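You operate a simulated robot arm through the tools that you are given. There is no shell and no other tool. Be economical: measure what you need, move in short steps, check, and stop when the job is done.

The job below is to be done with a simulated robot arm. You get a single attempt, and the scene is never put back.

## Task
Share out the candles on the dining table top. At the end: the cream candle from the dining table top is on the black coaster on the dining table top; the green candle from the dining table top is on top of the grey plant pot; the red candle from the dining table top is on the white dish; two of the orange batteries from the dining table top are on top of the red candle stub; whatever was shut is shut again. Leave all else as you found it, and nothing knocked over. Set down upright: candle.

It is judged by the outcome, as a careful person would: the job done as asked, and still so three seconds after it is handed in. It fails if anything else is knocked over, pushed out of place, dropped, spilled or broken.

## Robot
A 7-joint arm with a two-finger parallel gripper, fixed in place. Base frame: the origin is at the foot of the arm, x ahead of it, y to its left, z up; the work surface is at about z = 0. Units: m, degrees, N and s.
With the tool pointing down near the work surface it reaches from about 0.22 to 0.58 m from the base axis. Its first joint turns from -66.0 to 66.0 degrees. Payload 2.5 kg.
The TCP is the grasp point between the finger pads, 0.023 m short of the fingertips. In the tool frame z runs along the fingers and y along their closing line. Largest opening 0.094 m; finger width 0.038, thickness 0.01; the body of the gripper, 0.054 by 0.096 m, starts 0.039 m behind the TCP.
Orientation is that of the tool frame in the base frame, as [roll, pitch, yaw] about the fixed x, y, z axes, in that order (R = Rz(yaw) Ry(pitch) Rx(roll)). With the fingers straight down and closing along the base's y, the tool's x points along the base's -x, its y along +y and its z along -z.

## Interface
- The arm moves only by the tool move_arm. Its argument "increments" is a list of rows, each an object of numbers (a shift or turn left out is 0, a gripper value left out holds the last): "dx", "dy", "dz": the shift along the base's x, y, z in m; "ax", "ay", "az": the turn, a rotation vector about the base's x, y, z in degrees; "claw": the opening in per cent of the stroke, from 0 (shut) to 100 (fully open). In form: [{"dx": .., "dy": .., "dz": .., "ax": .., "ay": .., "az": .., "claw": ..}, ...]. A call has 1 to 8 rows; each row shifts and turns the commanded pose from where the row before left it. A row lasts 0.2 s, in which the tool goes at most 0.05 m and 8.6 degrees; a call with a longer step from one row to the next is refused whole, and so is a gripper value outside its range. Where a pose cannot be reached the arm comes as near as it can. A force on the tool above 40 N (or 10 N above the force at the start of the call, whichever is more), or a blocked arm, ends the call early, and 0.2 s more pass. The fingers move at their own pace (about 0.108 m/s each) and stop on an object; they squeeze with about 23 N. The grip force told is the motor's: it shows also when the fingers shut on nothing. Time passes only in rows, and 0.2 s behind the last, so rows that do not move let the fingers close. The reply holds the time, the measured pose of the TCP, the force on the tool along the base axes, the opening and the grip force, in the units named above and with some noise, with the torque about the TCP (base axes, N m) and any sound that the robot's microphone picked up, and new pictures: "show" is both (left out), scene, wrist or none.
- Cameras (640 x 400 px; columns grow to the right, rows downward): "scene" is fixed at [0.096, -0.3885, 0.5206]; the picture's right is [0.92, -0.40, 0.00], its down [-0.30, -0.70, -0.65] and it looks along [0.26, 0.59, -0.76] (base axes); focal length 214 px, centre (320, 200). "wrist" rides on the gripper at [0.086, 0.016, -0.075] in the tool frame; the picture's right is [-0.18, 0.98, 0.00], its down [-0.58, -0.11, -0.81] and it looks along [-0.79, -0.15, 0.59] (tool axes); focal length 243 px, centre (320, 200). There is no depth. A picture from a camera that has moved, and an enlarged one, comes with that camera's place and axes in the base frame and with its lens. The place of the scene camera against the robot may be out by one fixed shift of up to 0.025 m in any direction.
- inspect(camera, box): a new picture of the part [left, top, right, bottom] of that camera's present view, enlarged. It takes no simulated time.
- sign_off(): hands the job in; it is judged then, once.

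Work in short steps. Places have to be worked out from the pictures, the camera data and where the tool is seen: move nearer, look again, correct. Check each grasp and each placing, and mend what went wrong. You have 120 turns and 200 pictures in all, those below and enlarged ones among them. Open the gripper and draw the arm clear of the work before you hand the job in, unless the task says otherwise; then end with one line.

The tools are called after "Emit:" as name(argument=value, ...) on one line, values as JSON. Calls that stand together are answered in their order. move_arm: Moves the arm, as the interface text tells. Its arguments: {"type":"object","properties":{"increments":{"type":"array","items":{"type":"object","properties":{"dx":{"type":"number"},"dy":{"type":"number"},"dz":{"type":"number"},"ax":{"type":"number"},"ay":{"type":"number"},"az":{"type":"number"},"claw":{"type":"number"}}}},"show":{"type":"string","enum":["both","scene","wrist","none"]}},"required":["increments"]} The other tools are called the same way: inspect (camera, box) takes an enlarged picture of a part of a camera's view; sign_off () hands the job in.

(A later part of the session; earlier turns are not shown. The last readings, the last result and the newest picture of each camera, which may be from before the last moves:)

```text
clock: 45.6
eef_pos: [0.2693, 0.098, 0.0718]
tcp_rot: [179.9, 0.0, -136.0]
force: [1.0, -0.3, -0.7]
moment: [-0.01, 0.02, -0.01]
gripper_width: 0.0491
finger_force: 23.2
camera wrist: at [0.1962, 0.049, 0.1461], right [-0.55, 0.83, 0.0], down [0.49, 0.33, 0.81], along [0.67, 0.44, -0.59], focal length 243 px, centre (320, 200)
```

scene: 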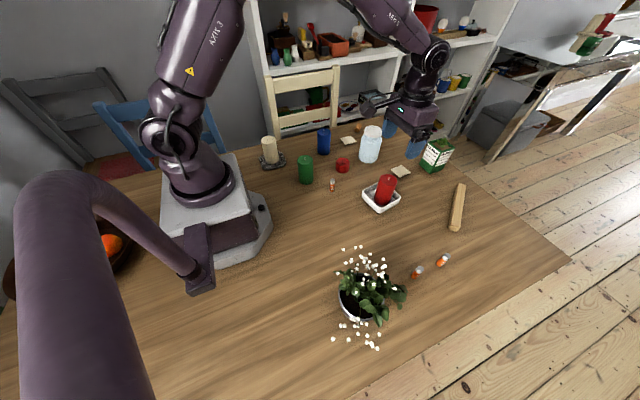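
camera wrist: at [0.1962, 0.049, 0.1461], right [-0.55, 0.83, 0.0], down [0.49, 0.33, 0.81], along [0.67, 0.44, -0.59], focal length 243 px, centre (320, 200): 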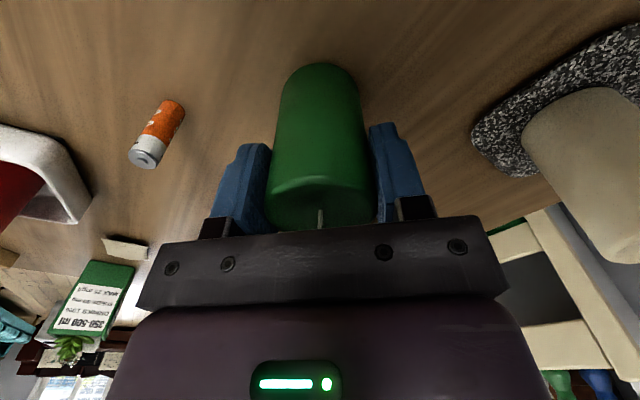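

Gripped. Lift high and carry toward the pot.

Emit:
move_arm(increments=[{"dz": 0.045}, {"dz": 0.045}, {"dz": 0.045}, {"dz": 0.045}, {"dz": 0.03, "dx": 0.02, "dy": -0.03}, {"dy": -0.048}, {"dy": -0.048}, {"dy": -0.048}], show="none")

Emit:
move_arm(increments=[{"dy": -0.048}, {"dy": -0.048}, {"dy": -0.048, "dx": -0.01}, {"dy": -0.042, "dx": -0.015}, {"dy": -0.042, "dx": -0.022}, {}], show="both")

```text
clock: 47.4
eef_pos: [0.2902, -0.0765, 0.2801]
tcp_rot: [180.0, 0.1, -136.0]
force: [0.7, 0.2, -1.5]
moment: [-0.02, -0.01, -0.01]
gripper_width: 0.0494
finger_force: 23.3
```

```text
clock: 48.8
eef_pos: [0.2411, -0.3048, 0.2833]
tcp_rot: [-180.0, -0.1, -136.0]
force: [0.3, -0.2, -1.6]
moment: [-0.01, 0.0, -0.01]
gripper_width: 0.0492
finger_force: 23.7
camera wrist: at [0.1689, -0.3543, 0.3566], right [-0.55, 0.83, 0.0], down [0.49, 0.33, 0.81], along [0.67, 0.44, -0.59], focal length 243 px, centre (320, 200)
```

scene: 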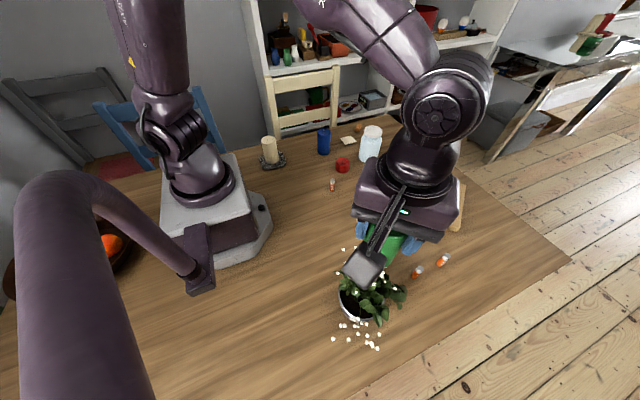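
wrist: 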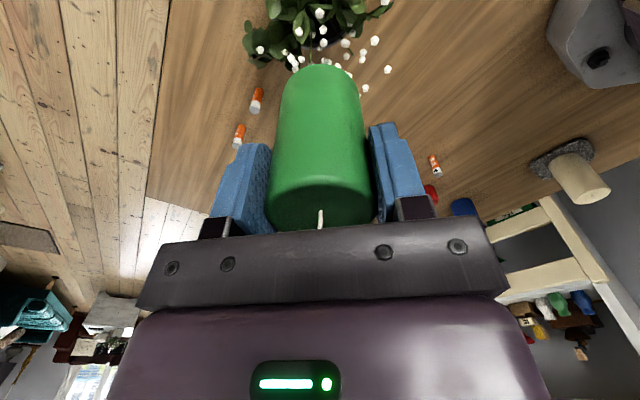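

Above the pot. Lower gradually watching the force; the candle bottom is now ~0.21.

Emit:
move_arm(increments=[{"dz": -0.03}, {"dz": -0.025}, {"dz": -0.015}, {}], show="both")

Emit:
inspect(camera="scene", box=[310, 220, 440, 350])

```text
clock: 49.8
eef_pos: [0.2427, -0.3046, 0.2108]
tcp_rot: [180.0, 0.0, -136.0]
force: [0.3, 0.3, -1.7]
moment: [0.01, 0.0, 0.0]
gripper_width: 0.0491
finger_force: 22.7
camera wrist: at [0.1691, -0.3534, 0.2862], right [-0.55, 0.83, 0.0], down [0.49, 0.33, 0.81], along [0.67, 0.44, -0.59], focal length 243 px, centre (320, 200)
```

scene: 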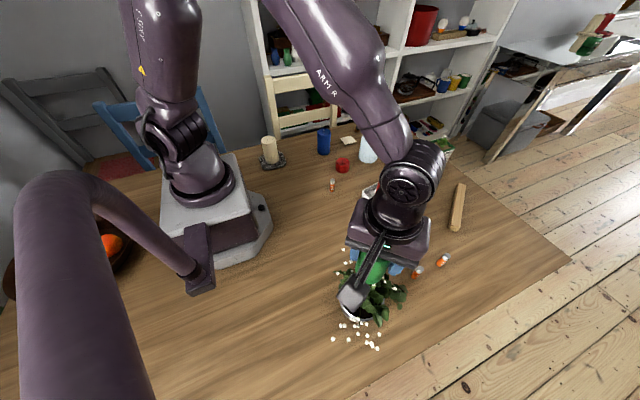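
wrist: 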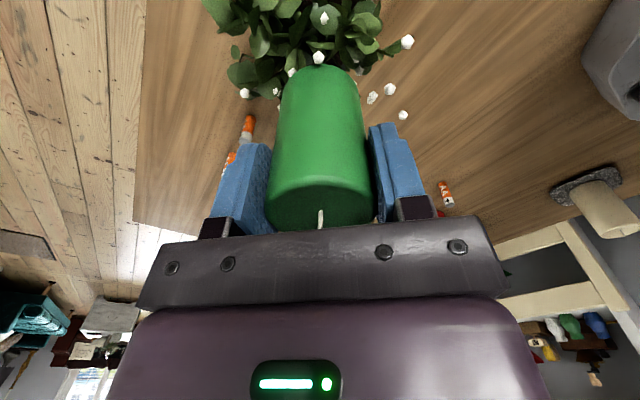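

```text
3.08 times, centred on (375, 285) of scene
camera zoom: at [0.096, -0.3885, 0.5206], right [0.92, -0.4, 0.0], down [-0.3, -0.7, -0.65], along [0.26, 0.59, -0.76], focal length 660 px, centre (151, -62)
```

zoom: 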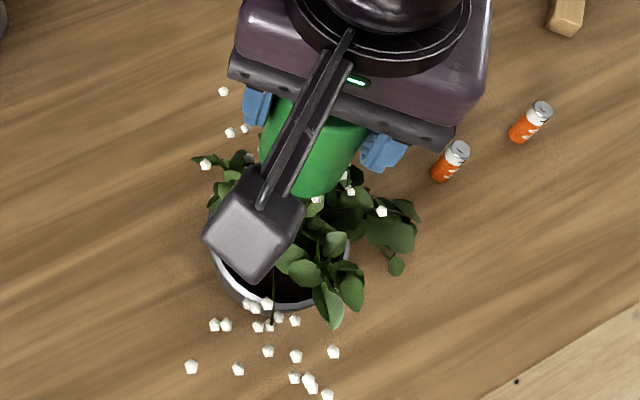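

No force so far (bottom at ~0.139). Continue lowering.

Emit:
move_arm(increments=[{"dz": -0.01}, {"dz": -0.01}, {}], show="wrist")

Emit:
move_arm(increments=[{"dz": -0.006}, {"dz": -0.006}, {}], show="none")

```text
clock: 50.6
eef_pos: [0.2415, -0.3035, 0.1918]
tcp_rot: [-180.0, -0.1, -136.0]
force: [-0.2, 0.5, -1.6]
moment: [-0.01, 0.03, 0.0]
gripper_width: 0.0492
finger_force: 23.2
camera wrist: at [0.1694, -0.3529, 0.2656], right [-0.55, 0.83, 0.0], down [0.49, 0.33, 0.81], along [0.67, 0.44, -0.59], focal length 243 px, centre (320, 200)
```

wrist: 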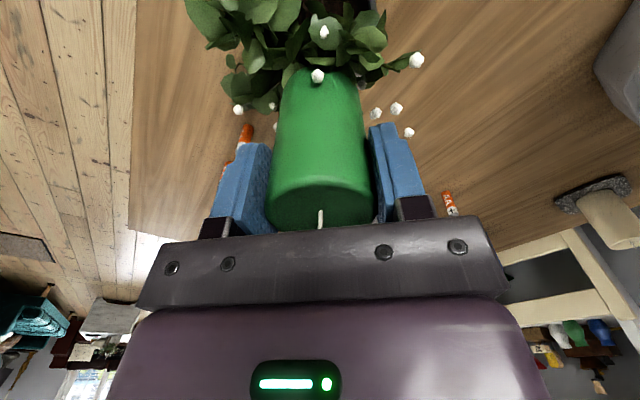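

```text
clock: 51.4
eef_pos: [0.2424, -0.3036, 0.1784]
tcp_rot: [-180.0, -0.1, -135.9]
force: [0.8, -0.3, -1.5]
moment: [-0.01, 0.02, -0.01]
gripper_width: 0.0493
finger_force: 23.3
```

Emit:
move_arm(increments=[{"dz": -0.005}, {"dz": -0.003}, {}], show="wrist")

Emit:
move_arm(increments=[{"dz": -0.003}, {}], show="none")

Emit:
move_arm(increments=[{"dz": -0.003}, {}], show="none")

```text
clock: 52.2
eef_pos: [0.2425, -0.3054, 0.1719]
tcp_rot: [-179.9, 0.0, -136.1]
force: [-0.3, -0.1, -1.5]
moment: [-0.01, 0.0, -0.01]
gripper_width: 0.0493
finger_force: 23.0
camera wrist: at [0.1696, -0.3531, 0.2459], right [-0.55, 0.84, 0.0], down [0.49, 0.33, 0.81], along [0.67, 0.44, -0.59], focal length 243 px, centre (320, 200)
```

wrist: 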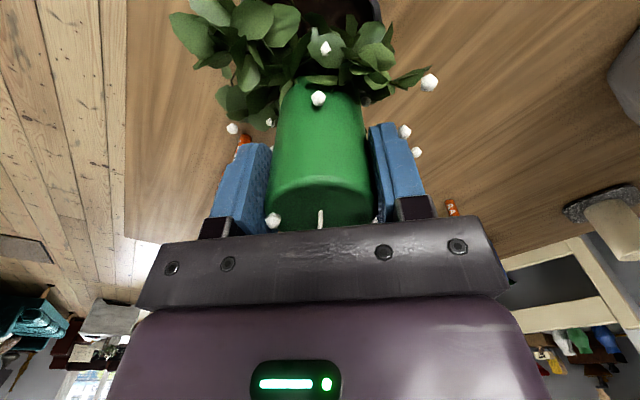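

```text
clock: 52.8
eef_pos: [0.2432, -0.3041, 0.1684]
tcp_rot: [-180.0, 0.0, -136.0]
force: [-0.4, -0.8, -1.8]
moment: [0.04, 0.0, -0.02]
gripper_width: 0.0494
finger_force: 23.2
```

```text
clock: 53.4
eef_pos: [0.2422, -0.3044, 0.1644]
tcp_rot: [180.0, -0.1, -136.0]
force: [-0.3, -0.3, -1.5]
moment: [-0.02, 0.03, 0.01]
gripper_width: 0.0493
finger_force: 23.1
```

Emit:
move_arm(increments=[{"dz": -0.004}, {}], show="none")

Emit:
move_arm(increments=[{"dz": -0.003}, {}], show="none")

Emit:
move_arm(increments=[{"dz": -0.003}, {}], show="both")

```text
clock: 54.0
eef_pos: [0.2421, -0.3039, 0.162]
tcp_rot: [-180.0, 0.0, -136.0]
force: [-0.3, 0.1, -2.1]
moment: [0.01, 0.01, -0.01]
gripper_width: 0.0492
finger_force: 23.4
```

```text
clock: 54.6
eef_pos: [0.2424, -0.3044, 0.1593]
tcp_rot: [180.0, 0.0, -136.1]
force: [0.3, 0.0, -1.5]
moment: [0.01, 0.01, 0.02]
gripper_width: 0.0492
finger_force: 23.5
```

```text
clock: 55.2
eef_pos: [0.2432, -0.3028, 0.1554]
tcp_rot: [-180.0, 0.0, -136.1]
force: [0.8, 0.5, -2.1]
moment: [0.01, 0.03, -0.01]
gripper_width: 0.0492
finger_force: 23.2
camera wrist: at [0.1696, -0.3526, 0.2298], right [-0.55, 0.83, 0.0], down [0.49, 0.33, 0.81], along [0.67, 0.44, -0.59], focal length 243 px, centre (320, 200)
```

scene: 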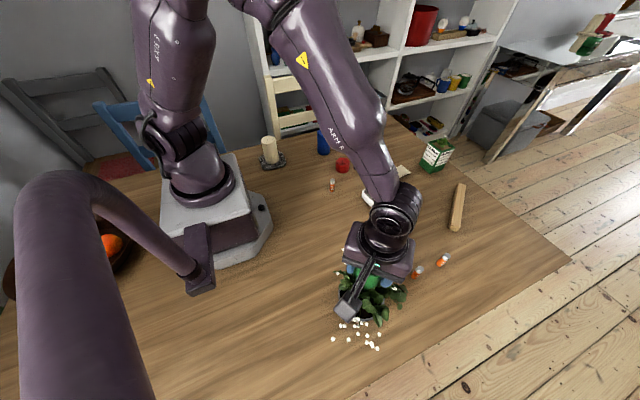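
wrist: 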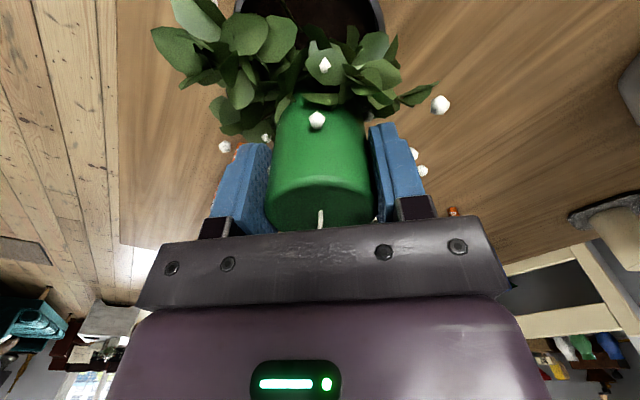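

Still free; the bottom is ~0.083, near the rim. Continue in small steps.

Emit:
move_arm(increments=[{"dz": -0.003}, {}], show="none")

Emit:
move_arm(increments=[{"dz": -0.003}, {}], show="none")

Emit:
move_arm(increments=[{"dz": -0.003}, {}], show="wrist")

```text
clock: 55.8
eef_pos: [0.2428, -0.3046, 0.1521]
tcp_rot: [180.0, 0.1, -135.9]
force: [-0.4, -0.4, -1.7]
moment: [0.02, 0.01, -0.01]
gripper_width: 0.0492
finger_force: 22.8
```

```text
clock: 56.4
eef_pos: [0.2423, -0.3028, 0.1489]
tcp_rot: [-180.0, 0.1, -136.1]
force: [-1.0, 0.4, -0.3]
moment: [0.0, 0.01, -0.01]
gripper_width: 0.0492
finger_force: 23.5
```

```text
clock: 57.0
eef_pos: [0.2425, -0.3041, 0.1467]
tcp_rot: [-180.0, 0.0, -135.9]
force: [-1.0, -0.6, -2.2]
moment: [-0.05, 0.0, 0.0]
gripper_width: 0.0491
finger_force: 22.8
camera wrist: at [0.1693, -0.3527, 0.2206], right [-0.55, 0.84, 0.0], down [0.49, 0.33, 0.81], along [0.67, 0.44, -0.59], focal length 243 px, centre (320, 200)
```

wrist: 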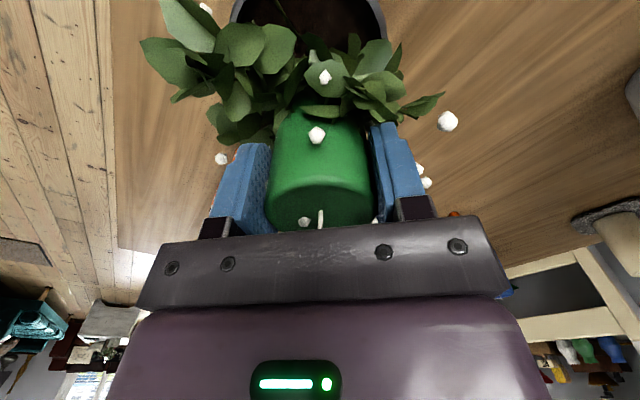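

Emit:
move_arm(increments=[{"dz": -0.003}, {}], show="none")

Emit:
move_arm(increments=[{"dz": -0.003}, {}], show="none")

Emit:
move_arm(increments=[{"dz": -0.003}, {}], show="wrist")

```text
clock: 57.6
eef_pos: [0.2427, -0.3031, 0.1434]
tcp_rot: [-180.0, 0.0, -136.1]
force: [-1.4, 1.7, 3.1]
moment: [0.15, -0.05, 0.05]
gripper_width: 0.0495
finger_force: 23.0
```

```text
clock: 58.2
eef_pos: [0.2431, -0.3047, 0.1413]
tcp_rot: [-179.9, 0.0, -136.0]
force: [-2.6, 2.0, 18.3]
moment: [0.2, 0.19, -0.01]
gripper_width: 0.0493
finger_force: 22.0
```

```text
clock: 58.8
eef_pos: [0.2434, -0.3051, 0.1367]
tcp_rot: [180.0, 0.0, -136.1]
force: [-1.2, 1.1, 18.2]
moment: [0.13, 0.12, -0.02]
gripper_width: 0.0493
finger_force: 23.1
camera wrist: at [0.1698, -0.3532, 0.2119], right [-0.55, 0.84, 0.0], down [0.49, 0.33, 0.81], along [0.67, 0.44, -0.59], focal length 243 px, centre (320, 200)
```

wrist: 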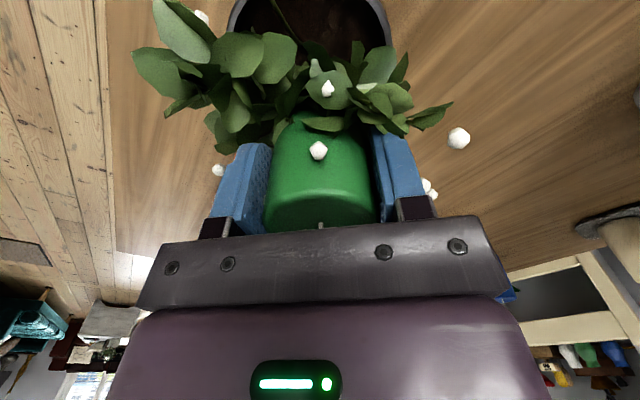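

Contact at bottom height ~0.07 (18 N now). I open only slightly, so the fingers would still catch the candle if it leans, and look.

Emit:
move_arm(increments=[{"dz": 0.004}, {"claw": 58}, {"claw": 58}, {"claw": 58}, {"claw": 58}], show="both")

Emit:
inspect(camera="wrist", box=[200, 0, 440, 240])

```text
clock: 60.0
eef_pos: [0.2435, -0.3046, 0.1408]
tcp_rot: [179.9, 0.0, -136.0]
force: [0.4, -0.6, 0.4]
moment: [0.03, -0.01, 0.01]
gripper_width: 0.0544
finger_force: 0.0
camera wrist: at [0.1698, -0.3529, 0.2157], right [-0.55, 0.83, 0.0], down [0.49, 0.33, 0.81], along [0.67, 0.44, -0.59], focal length 243 px, centre (320, 200)
```

scene: 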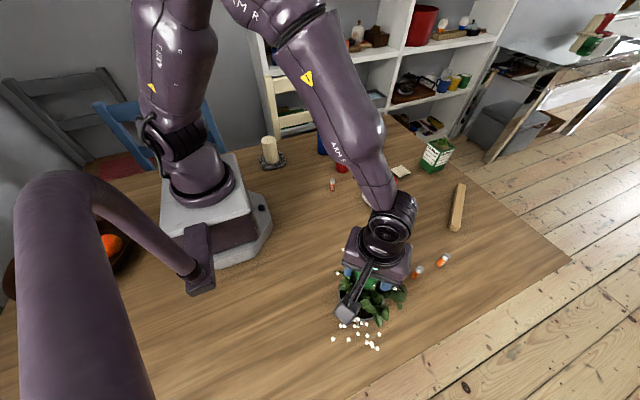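
wrist: 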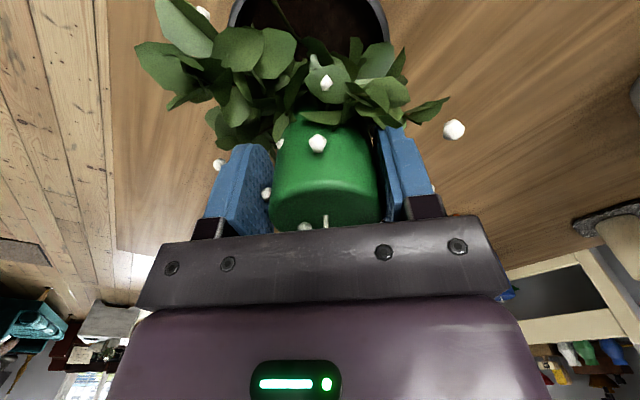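

```text
1.67 times, centred on (320, 120) of wrist
camera zoom: at [0.1698, -0.3529, 0.2157], right [-0.55, 0.83, 0.0], down [0.49, 0.33, 0.81], along [0.67, 0.44, -0.59], focal length 404 px, centre (320, 333)
```

zoom: 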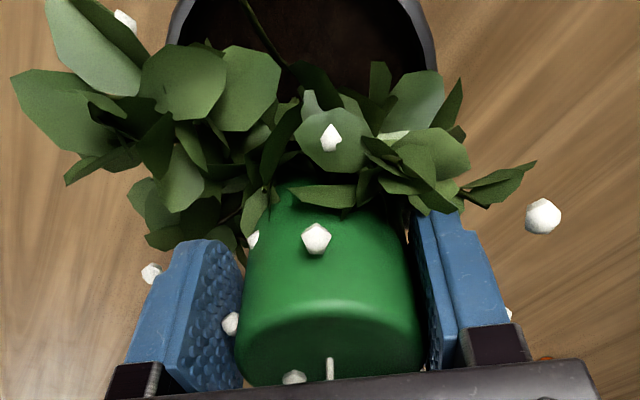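

The candle moved slightly within the opened fingers but looks upright. I open a little more and compare.

Emit:
move_arm(increments=[{"claw": 68}, {"claw": 68}, {"claw": 68}, {"claw": 68}], show="wrist")

Emit:
inspect(camera="wrist", box=[200, 0, 440, 240])

```text
clock: 61.0
eef_pos: [0.2414, -0.3043, 0.1408]
tcp_rot: [-180.0, 0.0, -136.1]
force: [0.8, 0.2, 0.2]
moment: [-0.02, -0.01, 0.01]
gripper_width: 0.0638
finger_force: 0.0
camera wrist: at [0.1698, -0.3529, 0.2157], right [-0.55, 0.83, 0.0], down [0.49, 0.33, 0.81], along [0.67, 0.44, -0.59], focal length 243 px, centre (320, 200)
```

wrist: 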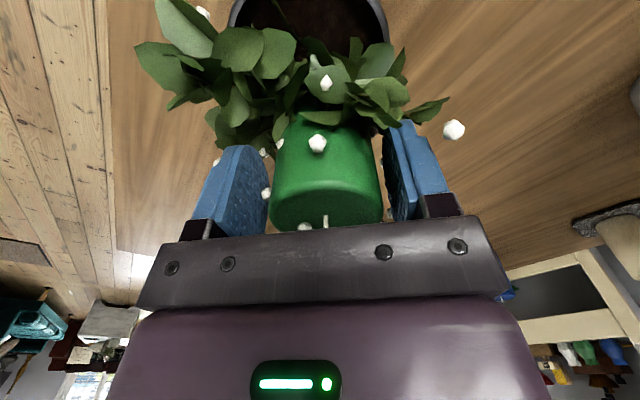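

```text
1.67 times, centred on (320, 120) of wrist
camera zoom: at [0.1698, -0.3529, 0.2157], right [-0.55, 0.83, 0.0], down [0.49, 0.33, 0.81], along [0.67, 0.44, -0.59], focal length 404 px, centre (320, 333)
```

zoom: 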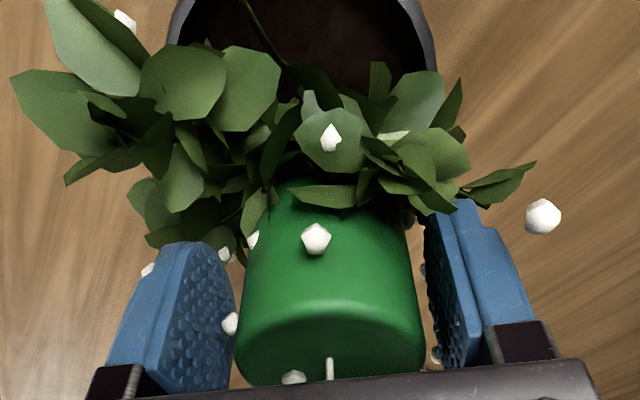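

The candle did not move further; it stands by itself. I open fully and withdraw upward.

Emit:
move_arm(increments=[{"claw": 85}, {"claw": 85}, {"dz": 0.03}, {"dz": 0.045}, {"dz": 0.045}, {"dz": 0.04}, {"dx": 0.03, "dy": 0.035}, {"dx": 0.03, "dy": 0.035}], show="both")

Emit:
inspect(camera="scene", box=[310, 220, 440, 350])

```text
clock: 62.8
eef_pos: [0.3028, -0.2346, 0.3009]
tcp_rot: [-180.0, 0.1, -136.0]
force: [0.1, -0.1, -0.7]
moment: [0.03, 0.01, 0.0]
gripper_width: 0.0796
finger_force: 0.1
camera wrist: at [0.2295, -0.2831, 0.3768], right [-0.55, 0.84, 0.0], down [0.49, 0.32, 0.81], along [0.67, 0.44, -0.59], focal length 243 px, centre (320, 200)
```

scene: 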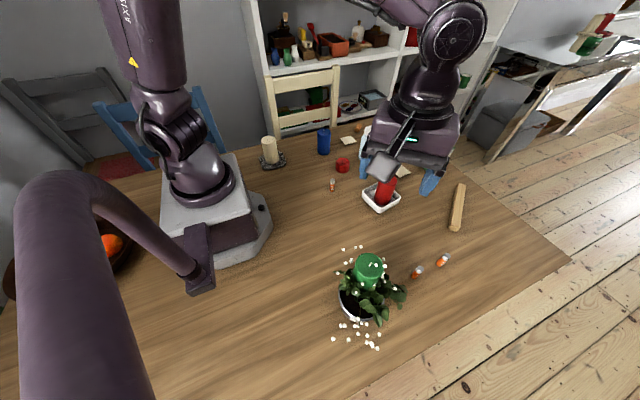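
wrist: 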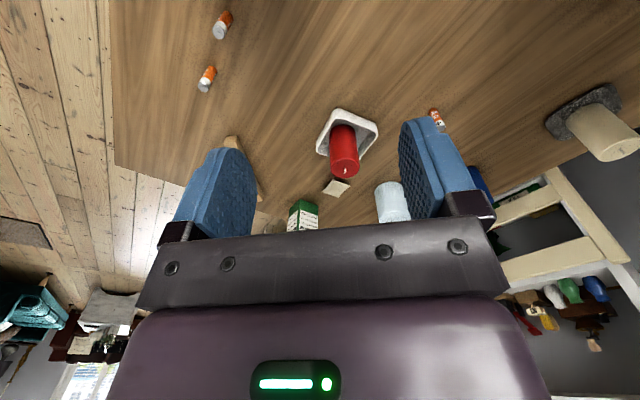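

```text
3.08 times, centred on (375, 285) of scene
camera zoom: at [0.0959, -0.3886, 0.5206], right [0.92, -0.4, 0.0], down [-0.3, -0.7, -0.65], along [0.26, 0.59, -0.76], focal length 660 px, centre (151, -62)
```

zoom: 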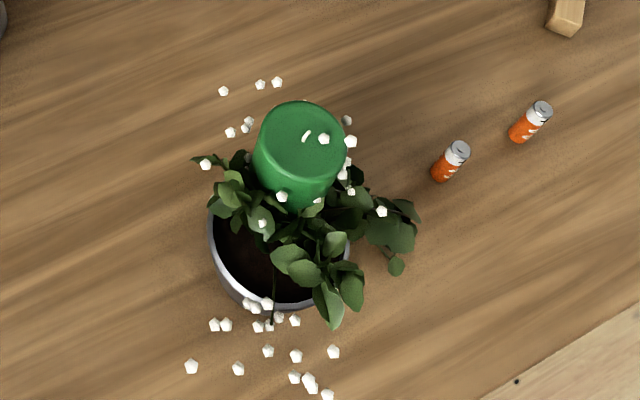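

Green sits in the pot, but I want to check its tilt from another angle; I turn the wrist camera toward it.

Emit:
move_arm(increments=[{"az": -8.5, "dy": 0.015, "dx": -0.006}, {"az": -8.5, "dy": 0.015, "dx": -0.006}, {"az": -8.5, "dy": 0.015, "dx": -0.006}, {"az": -8.5, "dy": 0.015, "dx": -0.006}, {"az": -8.5, "dy": 0.015, "dx": -0.006}, {"az": -8.5, "dx": -0.006}, {"az": -8.5, "dx": -0.006}, {"az": -8.5, "dx": -0.006}], show="none")

Emit:
move_arm(increments=[{"az": -8.5}, {"az": -8.5}, {"az": -8.5}, {"az": -8.5}, {"az": -8.5}, {"az": -8.5}], show="wrist")

Emit:
inspect(camera="wrist", box=[230, 30, 410, 190])

```text
clock: 64.6
eef_pos: [0.2547, -0.1586, 0.3009]
tcp_rot: [179.9, 0.0, 156.0]
force: [1.4, -0.8, 0.2]
moment: [0.02, -0.01, 0.02]
gripper_width: 0.0797
finger_force: 0.1
```

```text
clock: 66.0
eef_pos: [0.2542, -0.1583, 0.3001]
tcp_rot: [180.0, 0.0, 104.8]
force: [1.1, -0.6, 0.3]
moment: [-0.02, 0.01, -0.02]
gripper_width: 0.0799
finger_force: 0.2
camera wrist: at [0.2486, -0.0718, 0.3755], right [1.0, 0.07, 0.0], down [0.04, -0.59, 0.81], along [0.06, -0.8, -0.59], focal length 243 px, centre (320, 200)
```

wrist: 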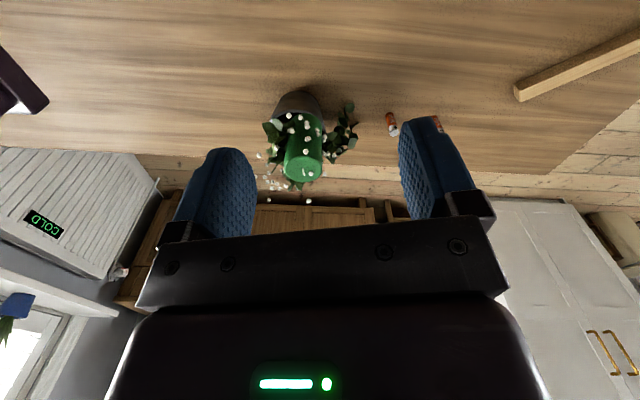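

```text
2.50 times, centred on (320, 110) of wrist
camera zoom: at [0.2486, -0.0718, 0.3755], right [1.0, 0.07, 0.0], down [0.04, -0.59, 0.81], along [0.06, -0.8, -0.59], focal length 606 px, centre (320, 425)
```

zoom: 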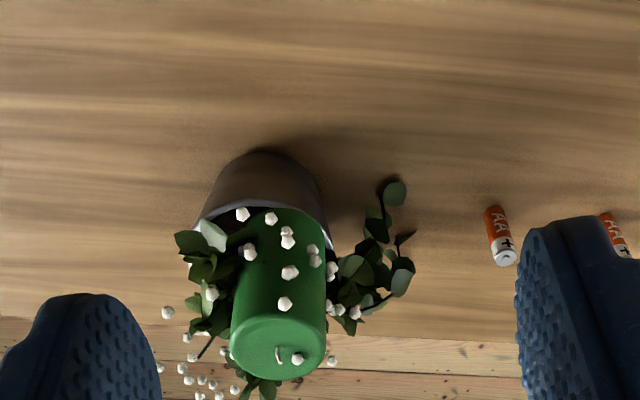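

The candle's foot seems to sit at the rim's edge with maybe a few degrees of lean. I zoom more to measure it.

Emit:
inspect(camera="wrist", box=[270, 85, 340, 195])

Emit:
inspect(camera="scene", box=[340, 240, 400, 320])

```text
3.64 times, centred on (305, 140) of wrist
camera zoom: at [0.2486, -0.0718, 0.3755], right [1.0, 0.07, 0.0], down [0.04, -0.59, 0.81], along [0.06, -0.8, -0.59], focal length 882 px, centre (374, 418)
```

zoom: 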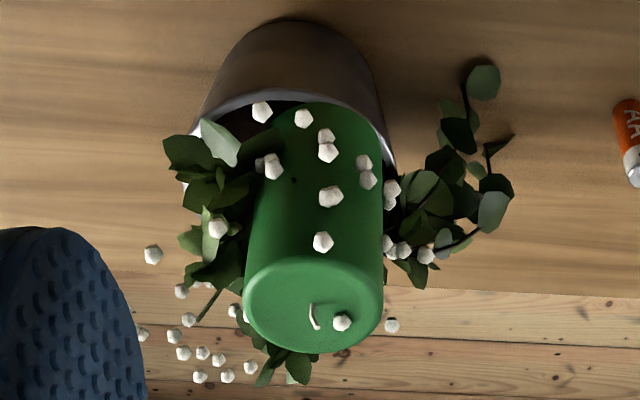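

```text
5.00 times, centred on (370, 280) of scene
camera zoom: at [0.096, -0.3885, 0.5206], right [0.92, -0.4, 0.0], down [-0.3, -0.7, -0.65], along [0.26, 0.59, -0.76], focal length 1072 px, centre (70, -200)
```

zoom: 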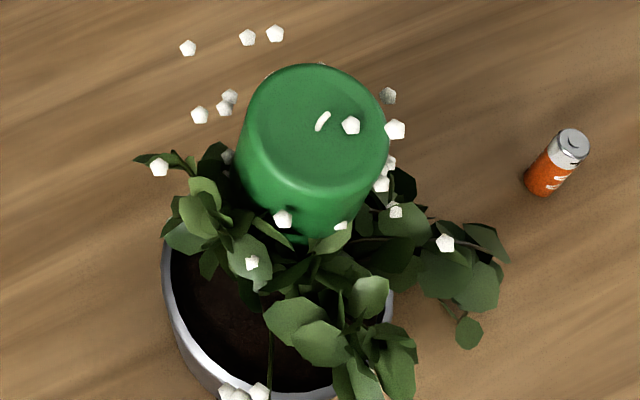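

Lean is only ~2°, fine, and it is at rest. Next the batteries: B at ≈ (0.392,-0.319). I go above it with yaw 180 to verify.

Emit:
move_arm(increments=[{"az": 8.4, "dx": 0.017, "dy": -0.01}, {"az": 8.4, "dx": 0.017, "dy": -0.01}, {"az": 8.4, "dx": 0.017, "dy": -0.02}, {"az": 8.4, "dx": 0.017, "dy": -0.02}, {"az": 8.4, "dx": 0.017, "dy": -0.02}, {"az": 8.4, "dx": 0.017, "dy": -0.02}, {"az": 8.4, "dx": 0.017, "dy": -0.02, "dz": -0.02}, {"az": 8.4, "dx": 0.018, "dy": -0.02, "dz": -0.03}], show="none")

Emit:
move_arm(increments=[{"az": 8, "dy": -0.02, "dz": -0.04, "claw": 55}, {"dz": -0.04, "claw": 55}, {"dz": -0.04}, {}], show="wrist")

```text
clock: 67.8
eef_pos: [0.39, -0.2993, 0.2519]
tcp_rot: [-179.9, 0.0, 172.4]
force: [0.6, 0.1, 0.1]
moment: [-0.04, 0.0, 0.0]
gripper_width: 0.0801
finger_force: 0.1
```

```text
clock: 68.8
eef_pos: [0.3904, -0.3182, 0.1307]
tcp_rot: [-180.0, -0.1, -179.8]
force: [-0.6, -0.1, -0.5]
moment: [-0.01, 0.0, -0.03]
gripper_width: 0.0518
finger_force: 0.1
camera wrist: at [0.3045, -0.303, 0.2058], right [0.18, 0.98, 0.0], down [0.58, -0.11, 0.81], along [0.79, -0.15, -0.59], focal length 243 px, centre (320, 200)
```

wrist: 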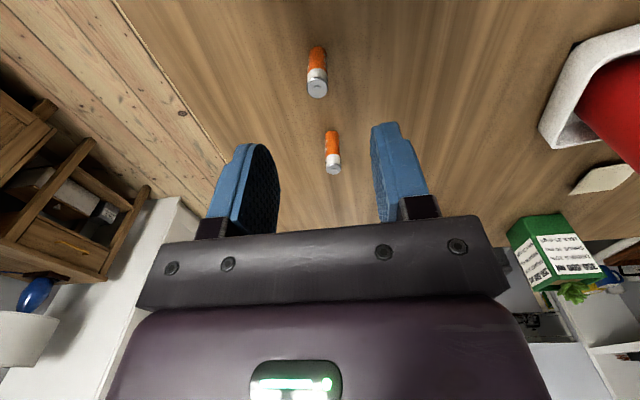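

B's top is at ≈(0.388,-0.321). The camera mount would come near the green candle at this yaw, so I turn 45° to keep it clear before descending.

Emit:
move_arm(increments=[{"az": -8.5, "dx": -0.002, "dy": -0.003}, {"az": -8.5}, {"az": -8.5}, {"az": -8.5}, {"az": -8.5}, {"dz": -0.02}, {}], show="wrist")

```text
clock: 70.4
eef_pos: [0.3899, -0.3233, 0.1106]
tcp_rot: [179.9, 0.0, 137.6]
force: [0.4, 0.0, 1.3]
moment: [0.0, -0.02, 0.01]
gripper_width: 0.0515
finger_force: 0.1
camera wrist: at [0.3372, -0.2523, 0.1855], right [0.8, 0.6, 0.0], down [0.36, -0.47, 0.81], along [0.49, -0.64, -0.59], focal length 243 px, centre (320, 200)
```

wrist: 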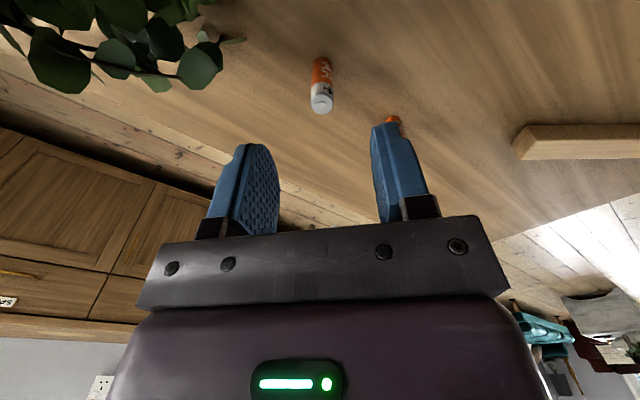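

Aligned. Descend to z≈0.034 and close.

Emit:
move_arm(increments=[{"dz": -0.03}, {"dz": -0.03}, {"dz": -0.015}, {"claw": 0}, {"claw": 0}, {"claw": 0}, {"claw": 0}], show="wrist")

```text
clock: 72.0
eef_pos: [0.3904, -0.3215, 0.0366]
tcp_rot: [179.9, 0.1, 137.7]
force: [0.2, 0.6, -0.3]
moment: [-0.01, 0.0, -0.01]
gripper_width: 0.0132
finger_force: 23.2
camera wrist: at [0.3375, -0.2524, 0.1107], right [0.8, 0.6, 0.0], down [0.36, -0.47, 0.81], along [0.49, -0.64, -0.59], focal length 243 px, centre (320, 200)
```

wrist: 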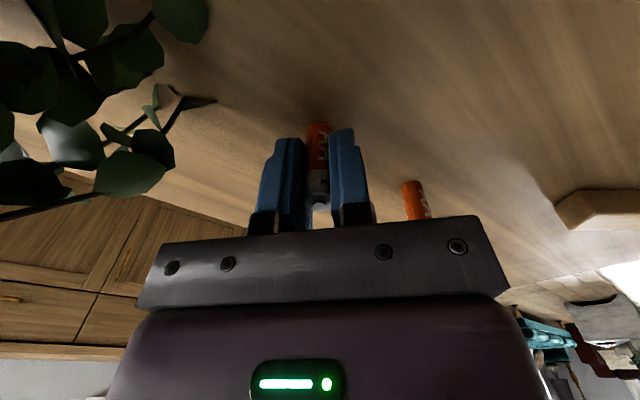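

Battery gripped (0.013 m). Lift and carry toward the stub, turning back to yaw 180.

Emit:
move_arm(increments=[{"dz": 0.045}, {"dz": 0.045}, {"dz": 0.045}, {"dz": 0.03, "dy": 0.03}, {"dy": 0.045, "az": 8.5}, {"dy": 0.045, "az": 8.5}, {"dy": 0.045, "az": 8.5}, {"dy": 0.045, "az": 8.5}], show="none")

Emit:
move_arm(increments=[{"dy": 0.045, "az": 8.4}, {"dy": 0.045}, {"dy": 0.045, "dx": 0.01}, {"dy": 0.045, "dx": 0.007}, {"dy": 0.0275, "dz": -0.03}, {"dz": -0.03}, {}], show="wrist")

Emit:
inspect(camera="wrist", box=[250, 20, 390, 230])

```text
clock: 73.8
eef_pos: [0.3889, -0.1106, 0.2008]
tcp_rot: [-179.9, -0.1, 171.8]
force: [-0.4, 0.1, -0.3]
moment: [-0.01, -0.03, 0.0]
gripper_width: 0.0131
finger_force: 23.5
```

```text
clock: 75.4
eef_pos: [0.406, 0.095, 0.1402]
tcp_rot: [-180.0, 0.0, -179.8]
force: [-0.5, -0.8, -0.6]
moment: [-0.01, 0.02, -0.03]
gripper_width: 0.0132
finger_force: 23.2
camera wrist: at [0.3207, 0.1111, 0.2154], right [0.18, 0.98, 0.0], down [0.58, -0.11, 0.81], along [0.79, -0.15, -0.59], focal length 243 px, centre (320, 200)
```

wrist: 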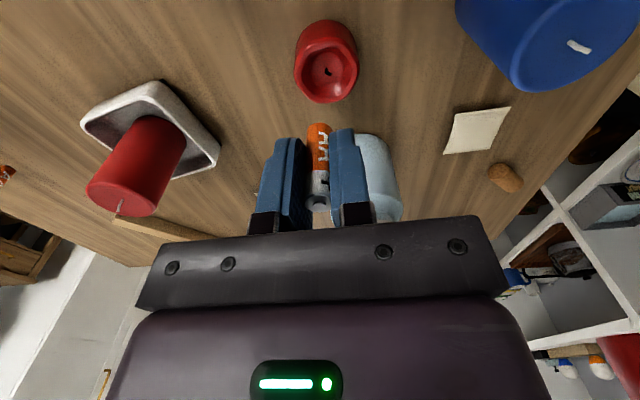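

```text
1.90 times, centred on (320, 125) of wrist
camera zoom: at [0.3207, 0.1111, 0.2154], right [0.18, 0.98, 0.0], down [0.58, -0.11, 0.81], along [0.79, -0.15, -0.59], focal length 462 px, centre (320, 343)
```

zoom: 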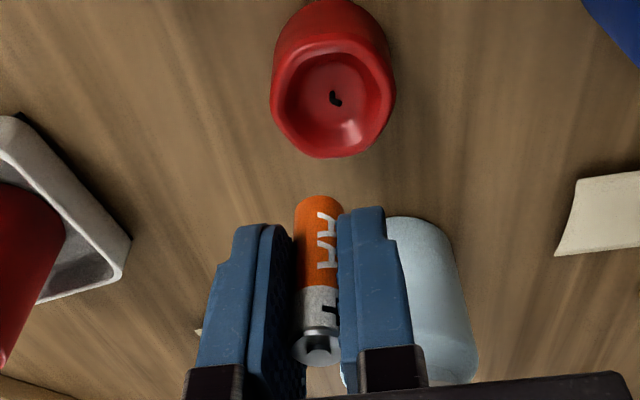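

Stub centre ≈ (0.405,0.0985) with a shallow recess. I'll stand this battery on its +x half, so shift to (0.413,0.099) and lower to just above.

Emit:
move_arm(increments=[{"dx": 0.007, "dy": 0.004}, {"dz": -0.03}, {"dz": -0.02}, {}], show="wrist")

Emit:
inspect(camera="wrist", box=[250, 20, 390, 230])

Emit:
inspect(camera="scene", box=[310, 120, 390, 190])

```text
clock: 76.4
eef_pos: [0.414, 0.0994, 0.0918]
tcp_rot: [-179.9, 0.0, -179.9]
force: [0.4, -0.1, -0.8]
moment: [0.02, 0.01, 0.01]
gripper_width: 0.0132
finger_force: 22.7
camera wrist: at [0.3269, 0.115, 0.1657], right [0.18, 0.98, 0.0], down [0.58, -0.11, 0.81], along [0.79, -0.15, -0.59], focal length 243 px, centre (320, 200)
```

wrist: 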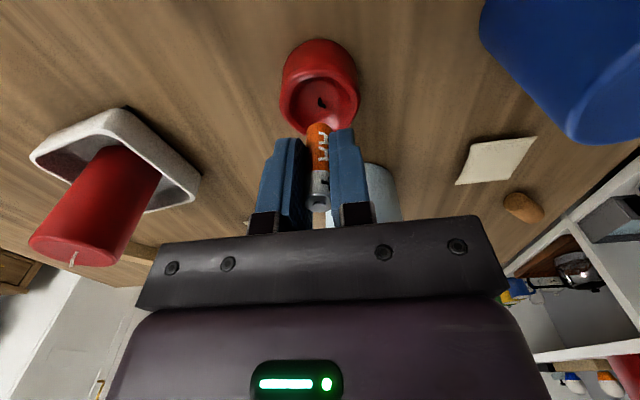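

```text
1.90 times, centred on (320, 125) of wrist
camera zoom: at [0.3269, 0.115, 0.1657], right [0.18, 0.98, 0.0], down [0.58, -0.11, 0.81], along [0.79, -0.15, -0.59], focal length 462 px, centre (320, 343)
```

zoom: 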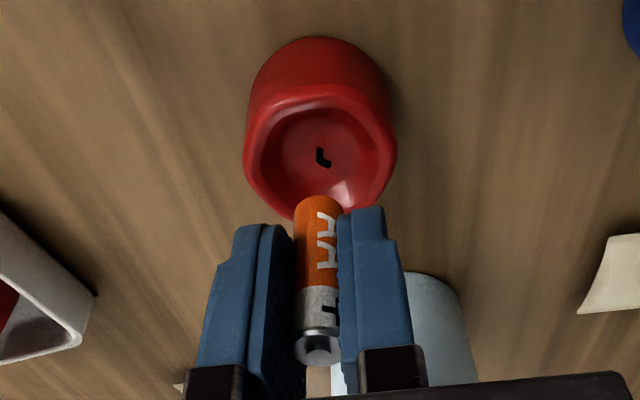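

```text
5.71 times, centred on (350, 155) of scene
camera zoom: at [0.096, -0.3885, 0.5206], right [0.92, -0.4, 0.0], down [-0.3, -0.7, -0.65], along [0.26, 0.59, -0.76], focal length 1226 px, centre (149, 457)
```

zoom: 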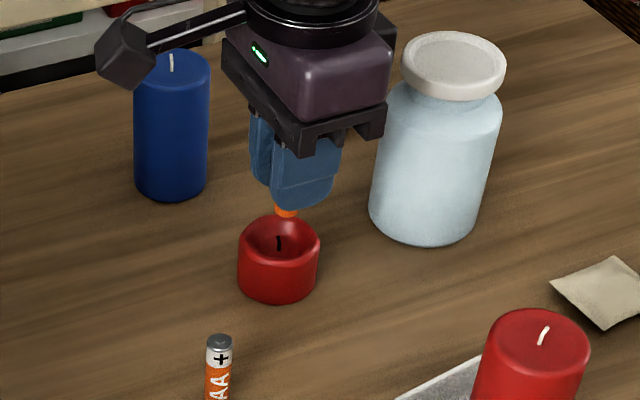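

Stub centre ≈ (0.406,0.1005). Small shift, then lower to contact.

Emit:
move_arm(increments=[{"dx": 0.0, "dy": 0.0015}, {"dz": -0.012}, {}], show="none")

Emit:
move_arm(increments=[{"dz": -0.004}, {}], show="none")

Emit:
move_arm(increments=[{"dz": -0.003}, {}], show="wrist")

Emit:
inspect(camera="scene", box=[310, 120, 390, 190])

```text
clock: 77.2
eef_pos: [0.413, 0.1019, 0.0796]
tcp_rot: [180.0, 0.0, -180.0]
force: [0.0, -1.3, -0.1]
moment: [-0.03, 0.04, 0.0]
gripper_width: 0.0132
finger_force: 23.3
```

```text
clock: 77.8
eef_pos: [0.4137, 0.1012, 0.0747]
tcp_rot: [180.0, 0.0, -179.9]
force: [0.5, 0.3, 0.1]
moment: [0.0, -0.01, -0.01]
gripper_width: 0.0134
finger_force: 22.9
```

```text
clock: 78.4
eef_pos: [0.413, 0.1017, 0.0721]
tcp_rot: [179.9, 0.1, -179.9]
force: [-0.4, 0.1, 0.1]
moment: [0.0, 0.03, -0.05]
gripper_width: 0.0132
finger_force: 22.9
camera wrist: at [0.3276, 0.1165, 0.1466], right [0.18, 0.98, 0.0], down [0.58, -0.11, 0.81], along [0.79, -0.15, -0.59], focal length 243 px, centre (320, 200)
```

wrist: 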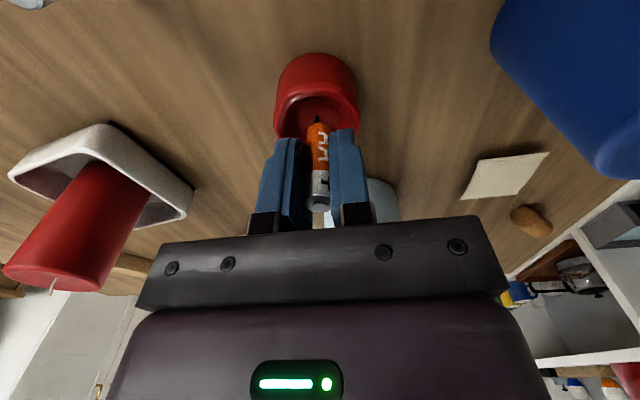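

```text
5.71 times, centred on (350, 155) of scene
camera zoom: at [0.096, -0.3885, 0.5206], right [0.92, -0.4, 0.0], down [-0.3, -0.7, -0.65], along [0.26, 0.59, -0.76], focal length 1226 px, centre (149, 457)
```

zoom: 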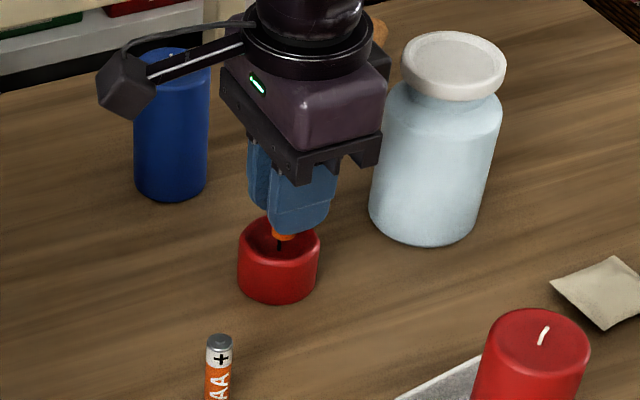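

Emit:
move_arm(increments=[{"dz": -0.003}, {}], show="none")

Emit:
move_arm(increments=[{"dz": -0.002}, {}], show="none")

Emit:
move_arm(increments=[{"dz": -0.002}, {}], show="wrist")

Emit:
inspect(camera="wrist", box=[250, 20, 390, 230])

```text
clock: 79.0
eef_pos: [0.4142, 0.1017, 0.0719]
tcp_rot: [-180.0, 0.2, -180.0]
force: [-2.4, -0.8, 21.5]
moment: [-0.06, 0.11, -0.02]
gripper_width: 0.0135
finger_force: 23.2
```

```text
clock: 79.6
eef_pos: [0.4155, 0.1004, 0.0683]
tcp_rot: [179.9, 0.2, -179.9]
force: [1.5, -0.3, 20.9]
moment: [-0.01, -0.06, 0.01]
gripper_width: 0.0134
finger_force: 22.9
```

```text
clock: 80.2
eef_pos: [0.4131, 0.1022, 0.0656]
tcp_rot: [-180.0, 0.0, -179.9]
force: [0.8, 0.3, 21.6]
moment: [0.0, -0.01, 0.01]
gripper_width: 0.0134
finger_force: 22.7
camera wrist: at [0.3281, 0.1168, 0.1398], right [0.18, 0.98, 0.0], down [0.58, -0.11, 0.81], along [0.79, -0.15, -0.59], focal length 243 px, centre (320, 200)
```

wrist: 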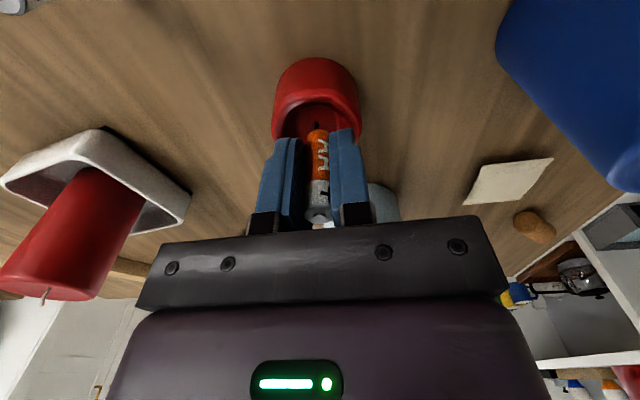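

```text
1.90 times, centred on (320, 125) of wrist
camera zoom: at [0.3281, 0.1168, 0.1398], right [0.18, 0.98, 0.0], down [0.58, -0.11, 0.81], along [0.79, -0.15, -0.59], focal length 462 px, centre (320, 343)
```

zoom: 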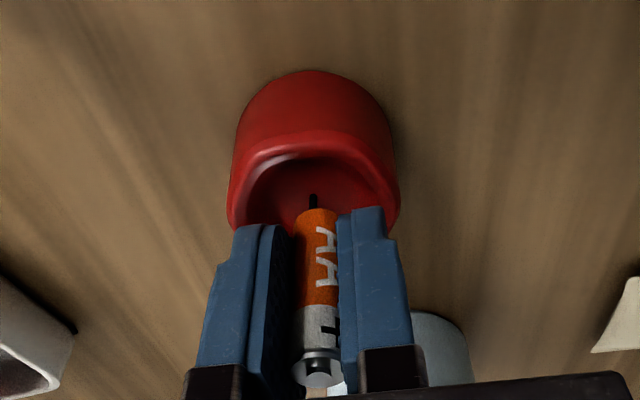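

Contact (~21 N) with a flat support. I relieve and open only slightly, checking the battery stands.

Emit:
move_arm(increments=[{"dz": 0.002}, {"claw": 21}, {"claw": 21}, {"claw": 21}, {}], show="wrist")

Emit:
inspect(camera="wrist", box=[250, 20, 390, 230])

Emit:
inspect(camera="scene", box=[310, 120, 390, 190])

```text
clock: 81.4
eef_pos: [0.4144, 0.1002, 0.0668]
tcp_rot: [180.0, 0.0, -179.9]
force: [0.8, 0.1, -0.3]
moment: [-0.01, -0.01, 0.0]
gripper_width: 0.0201
finger_force: 0.0
camera wrist: at [0.328, 0.1167, 0.1417], right [0.18, 0.98, 0.0], down [0.58, -0.11, 0.81], along [0.79, -0.15, -0.59], focal length 243 px, centre (320, 200)
```

wrist: 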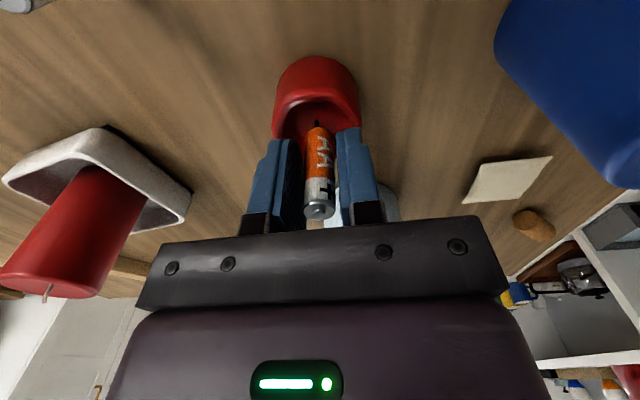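

```text
1.90 times, centred on (320, 125) of wrist
camera zoom: at [0.328, 0.1167, 0.1417], right [0.18, 0.98, 0.0], down [0.58, -0.11, 0.81], along [0.79, -0.15, -0.59], focal length 462 px, centre (320, 343)
```

zoom: 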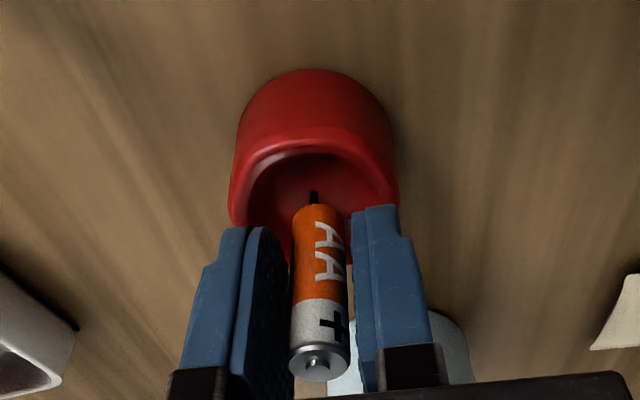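

```text
5.71 times, centred on (350, 155) of scene
camera zoom: at [0.096, -0.3885, 0.5206], right [0.92, -0.4, 0.0], down [-0.3, -0.7, -0.65], along [0.26, 0.59, -0.76], focal length 1226 px, centre (149, 457)
```

zoom: 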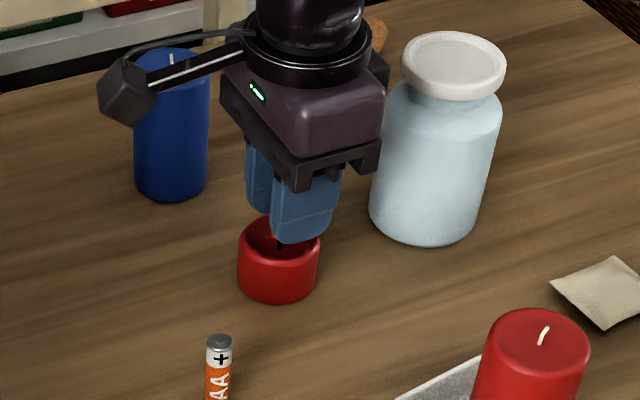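

It stands free between the fingers. I open a bit more and withdraw straight up.

Emit:
move_arm(increments=[{"claw": 35}, {"claw": 35}, {"dz": 0.02}, {"dz": 0.03}, {"dz": 0.03}, {"dz": 0.03}], show="wrist")

Emit:
inspect(camera="wrist", box=[250, 0, 390, 140])

Emit:
inspect(camera="scene", box=[310, 130, 380, 200])

```text
clock: 82.8
eef_pos: [0.4131, 0.1017, 0.1769]
tcp_rot: [179.9, 0.0, -179.9]
force: [-0.1, 0.6, 0.4]
moment: [0.02, 0.01, 0.02]
gripper_width: 0.0328
finger_force: 0.0
camera wrist: at [0.3275, 0.1172, 0.2519], right [0.18, 0.98, 0.0], down [0.58, -0.11, 0.81], along [0.79, -0.15, -0.59], focal length 243 px, centre (320, 200)
```

wrist: 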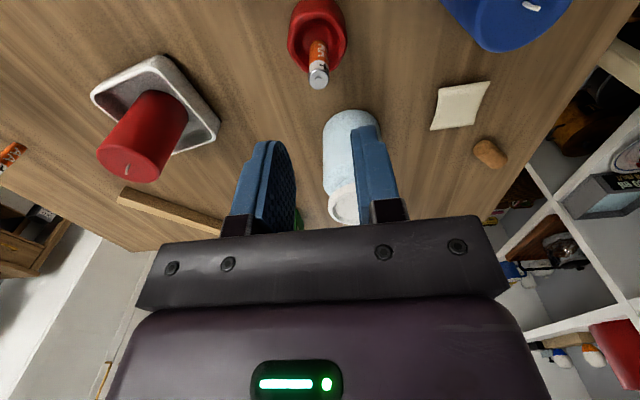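

```text
2.86 times, centred on (320, 70) of wrist
camera zoom: at [0.3275, 0.1172, 0.2519], right [0.18, 0.98, 0.0], down [0.58, -0.11, 0.81], along [0.79, -0.15, -0.59], focal length 693 px, centre (320, 571)
```

zoom: 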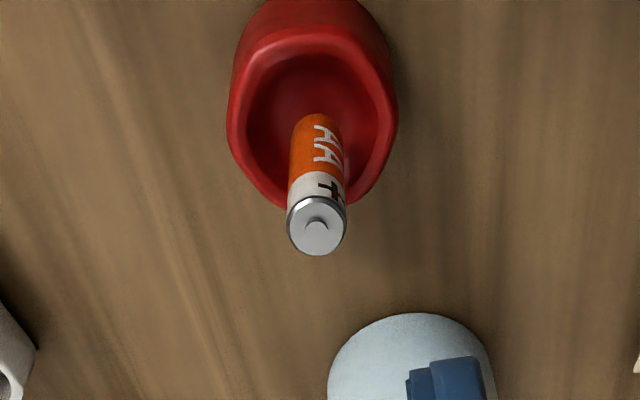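

```text
5.71 times, centred on (345, 165) of scene
camera zoom: at [0.096, -0.3885, 0.5206], right [0.92, -0.4, 0.0], down [-0.3, -0.7, -0.65], along [0.26, 0.59, -0.76], focal length 1226 px, centre (177, 400)
```

zoom: 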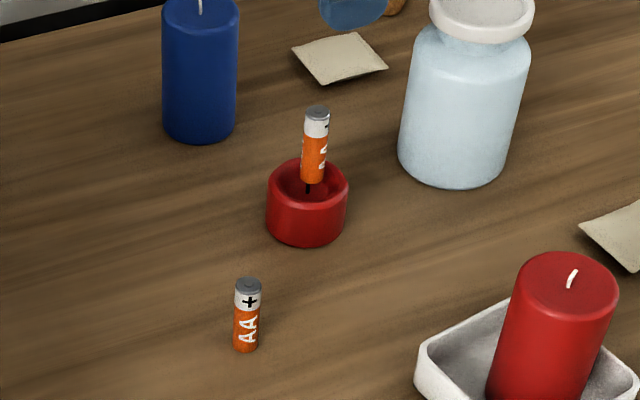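

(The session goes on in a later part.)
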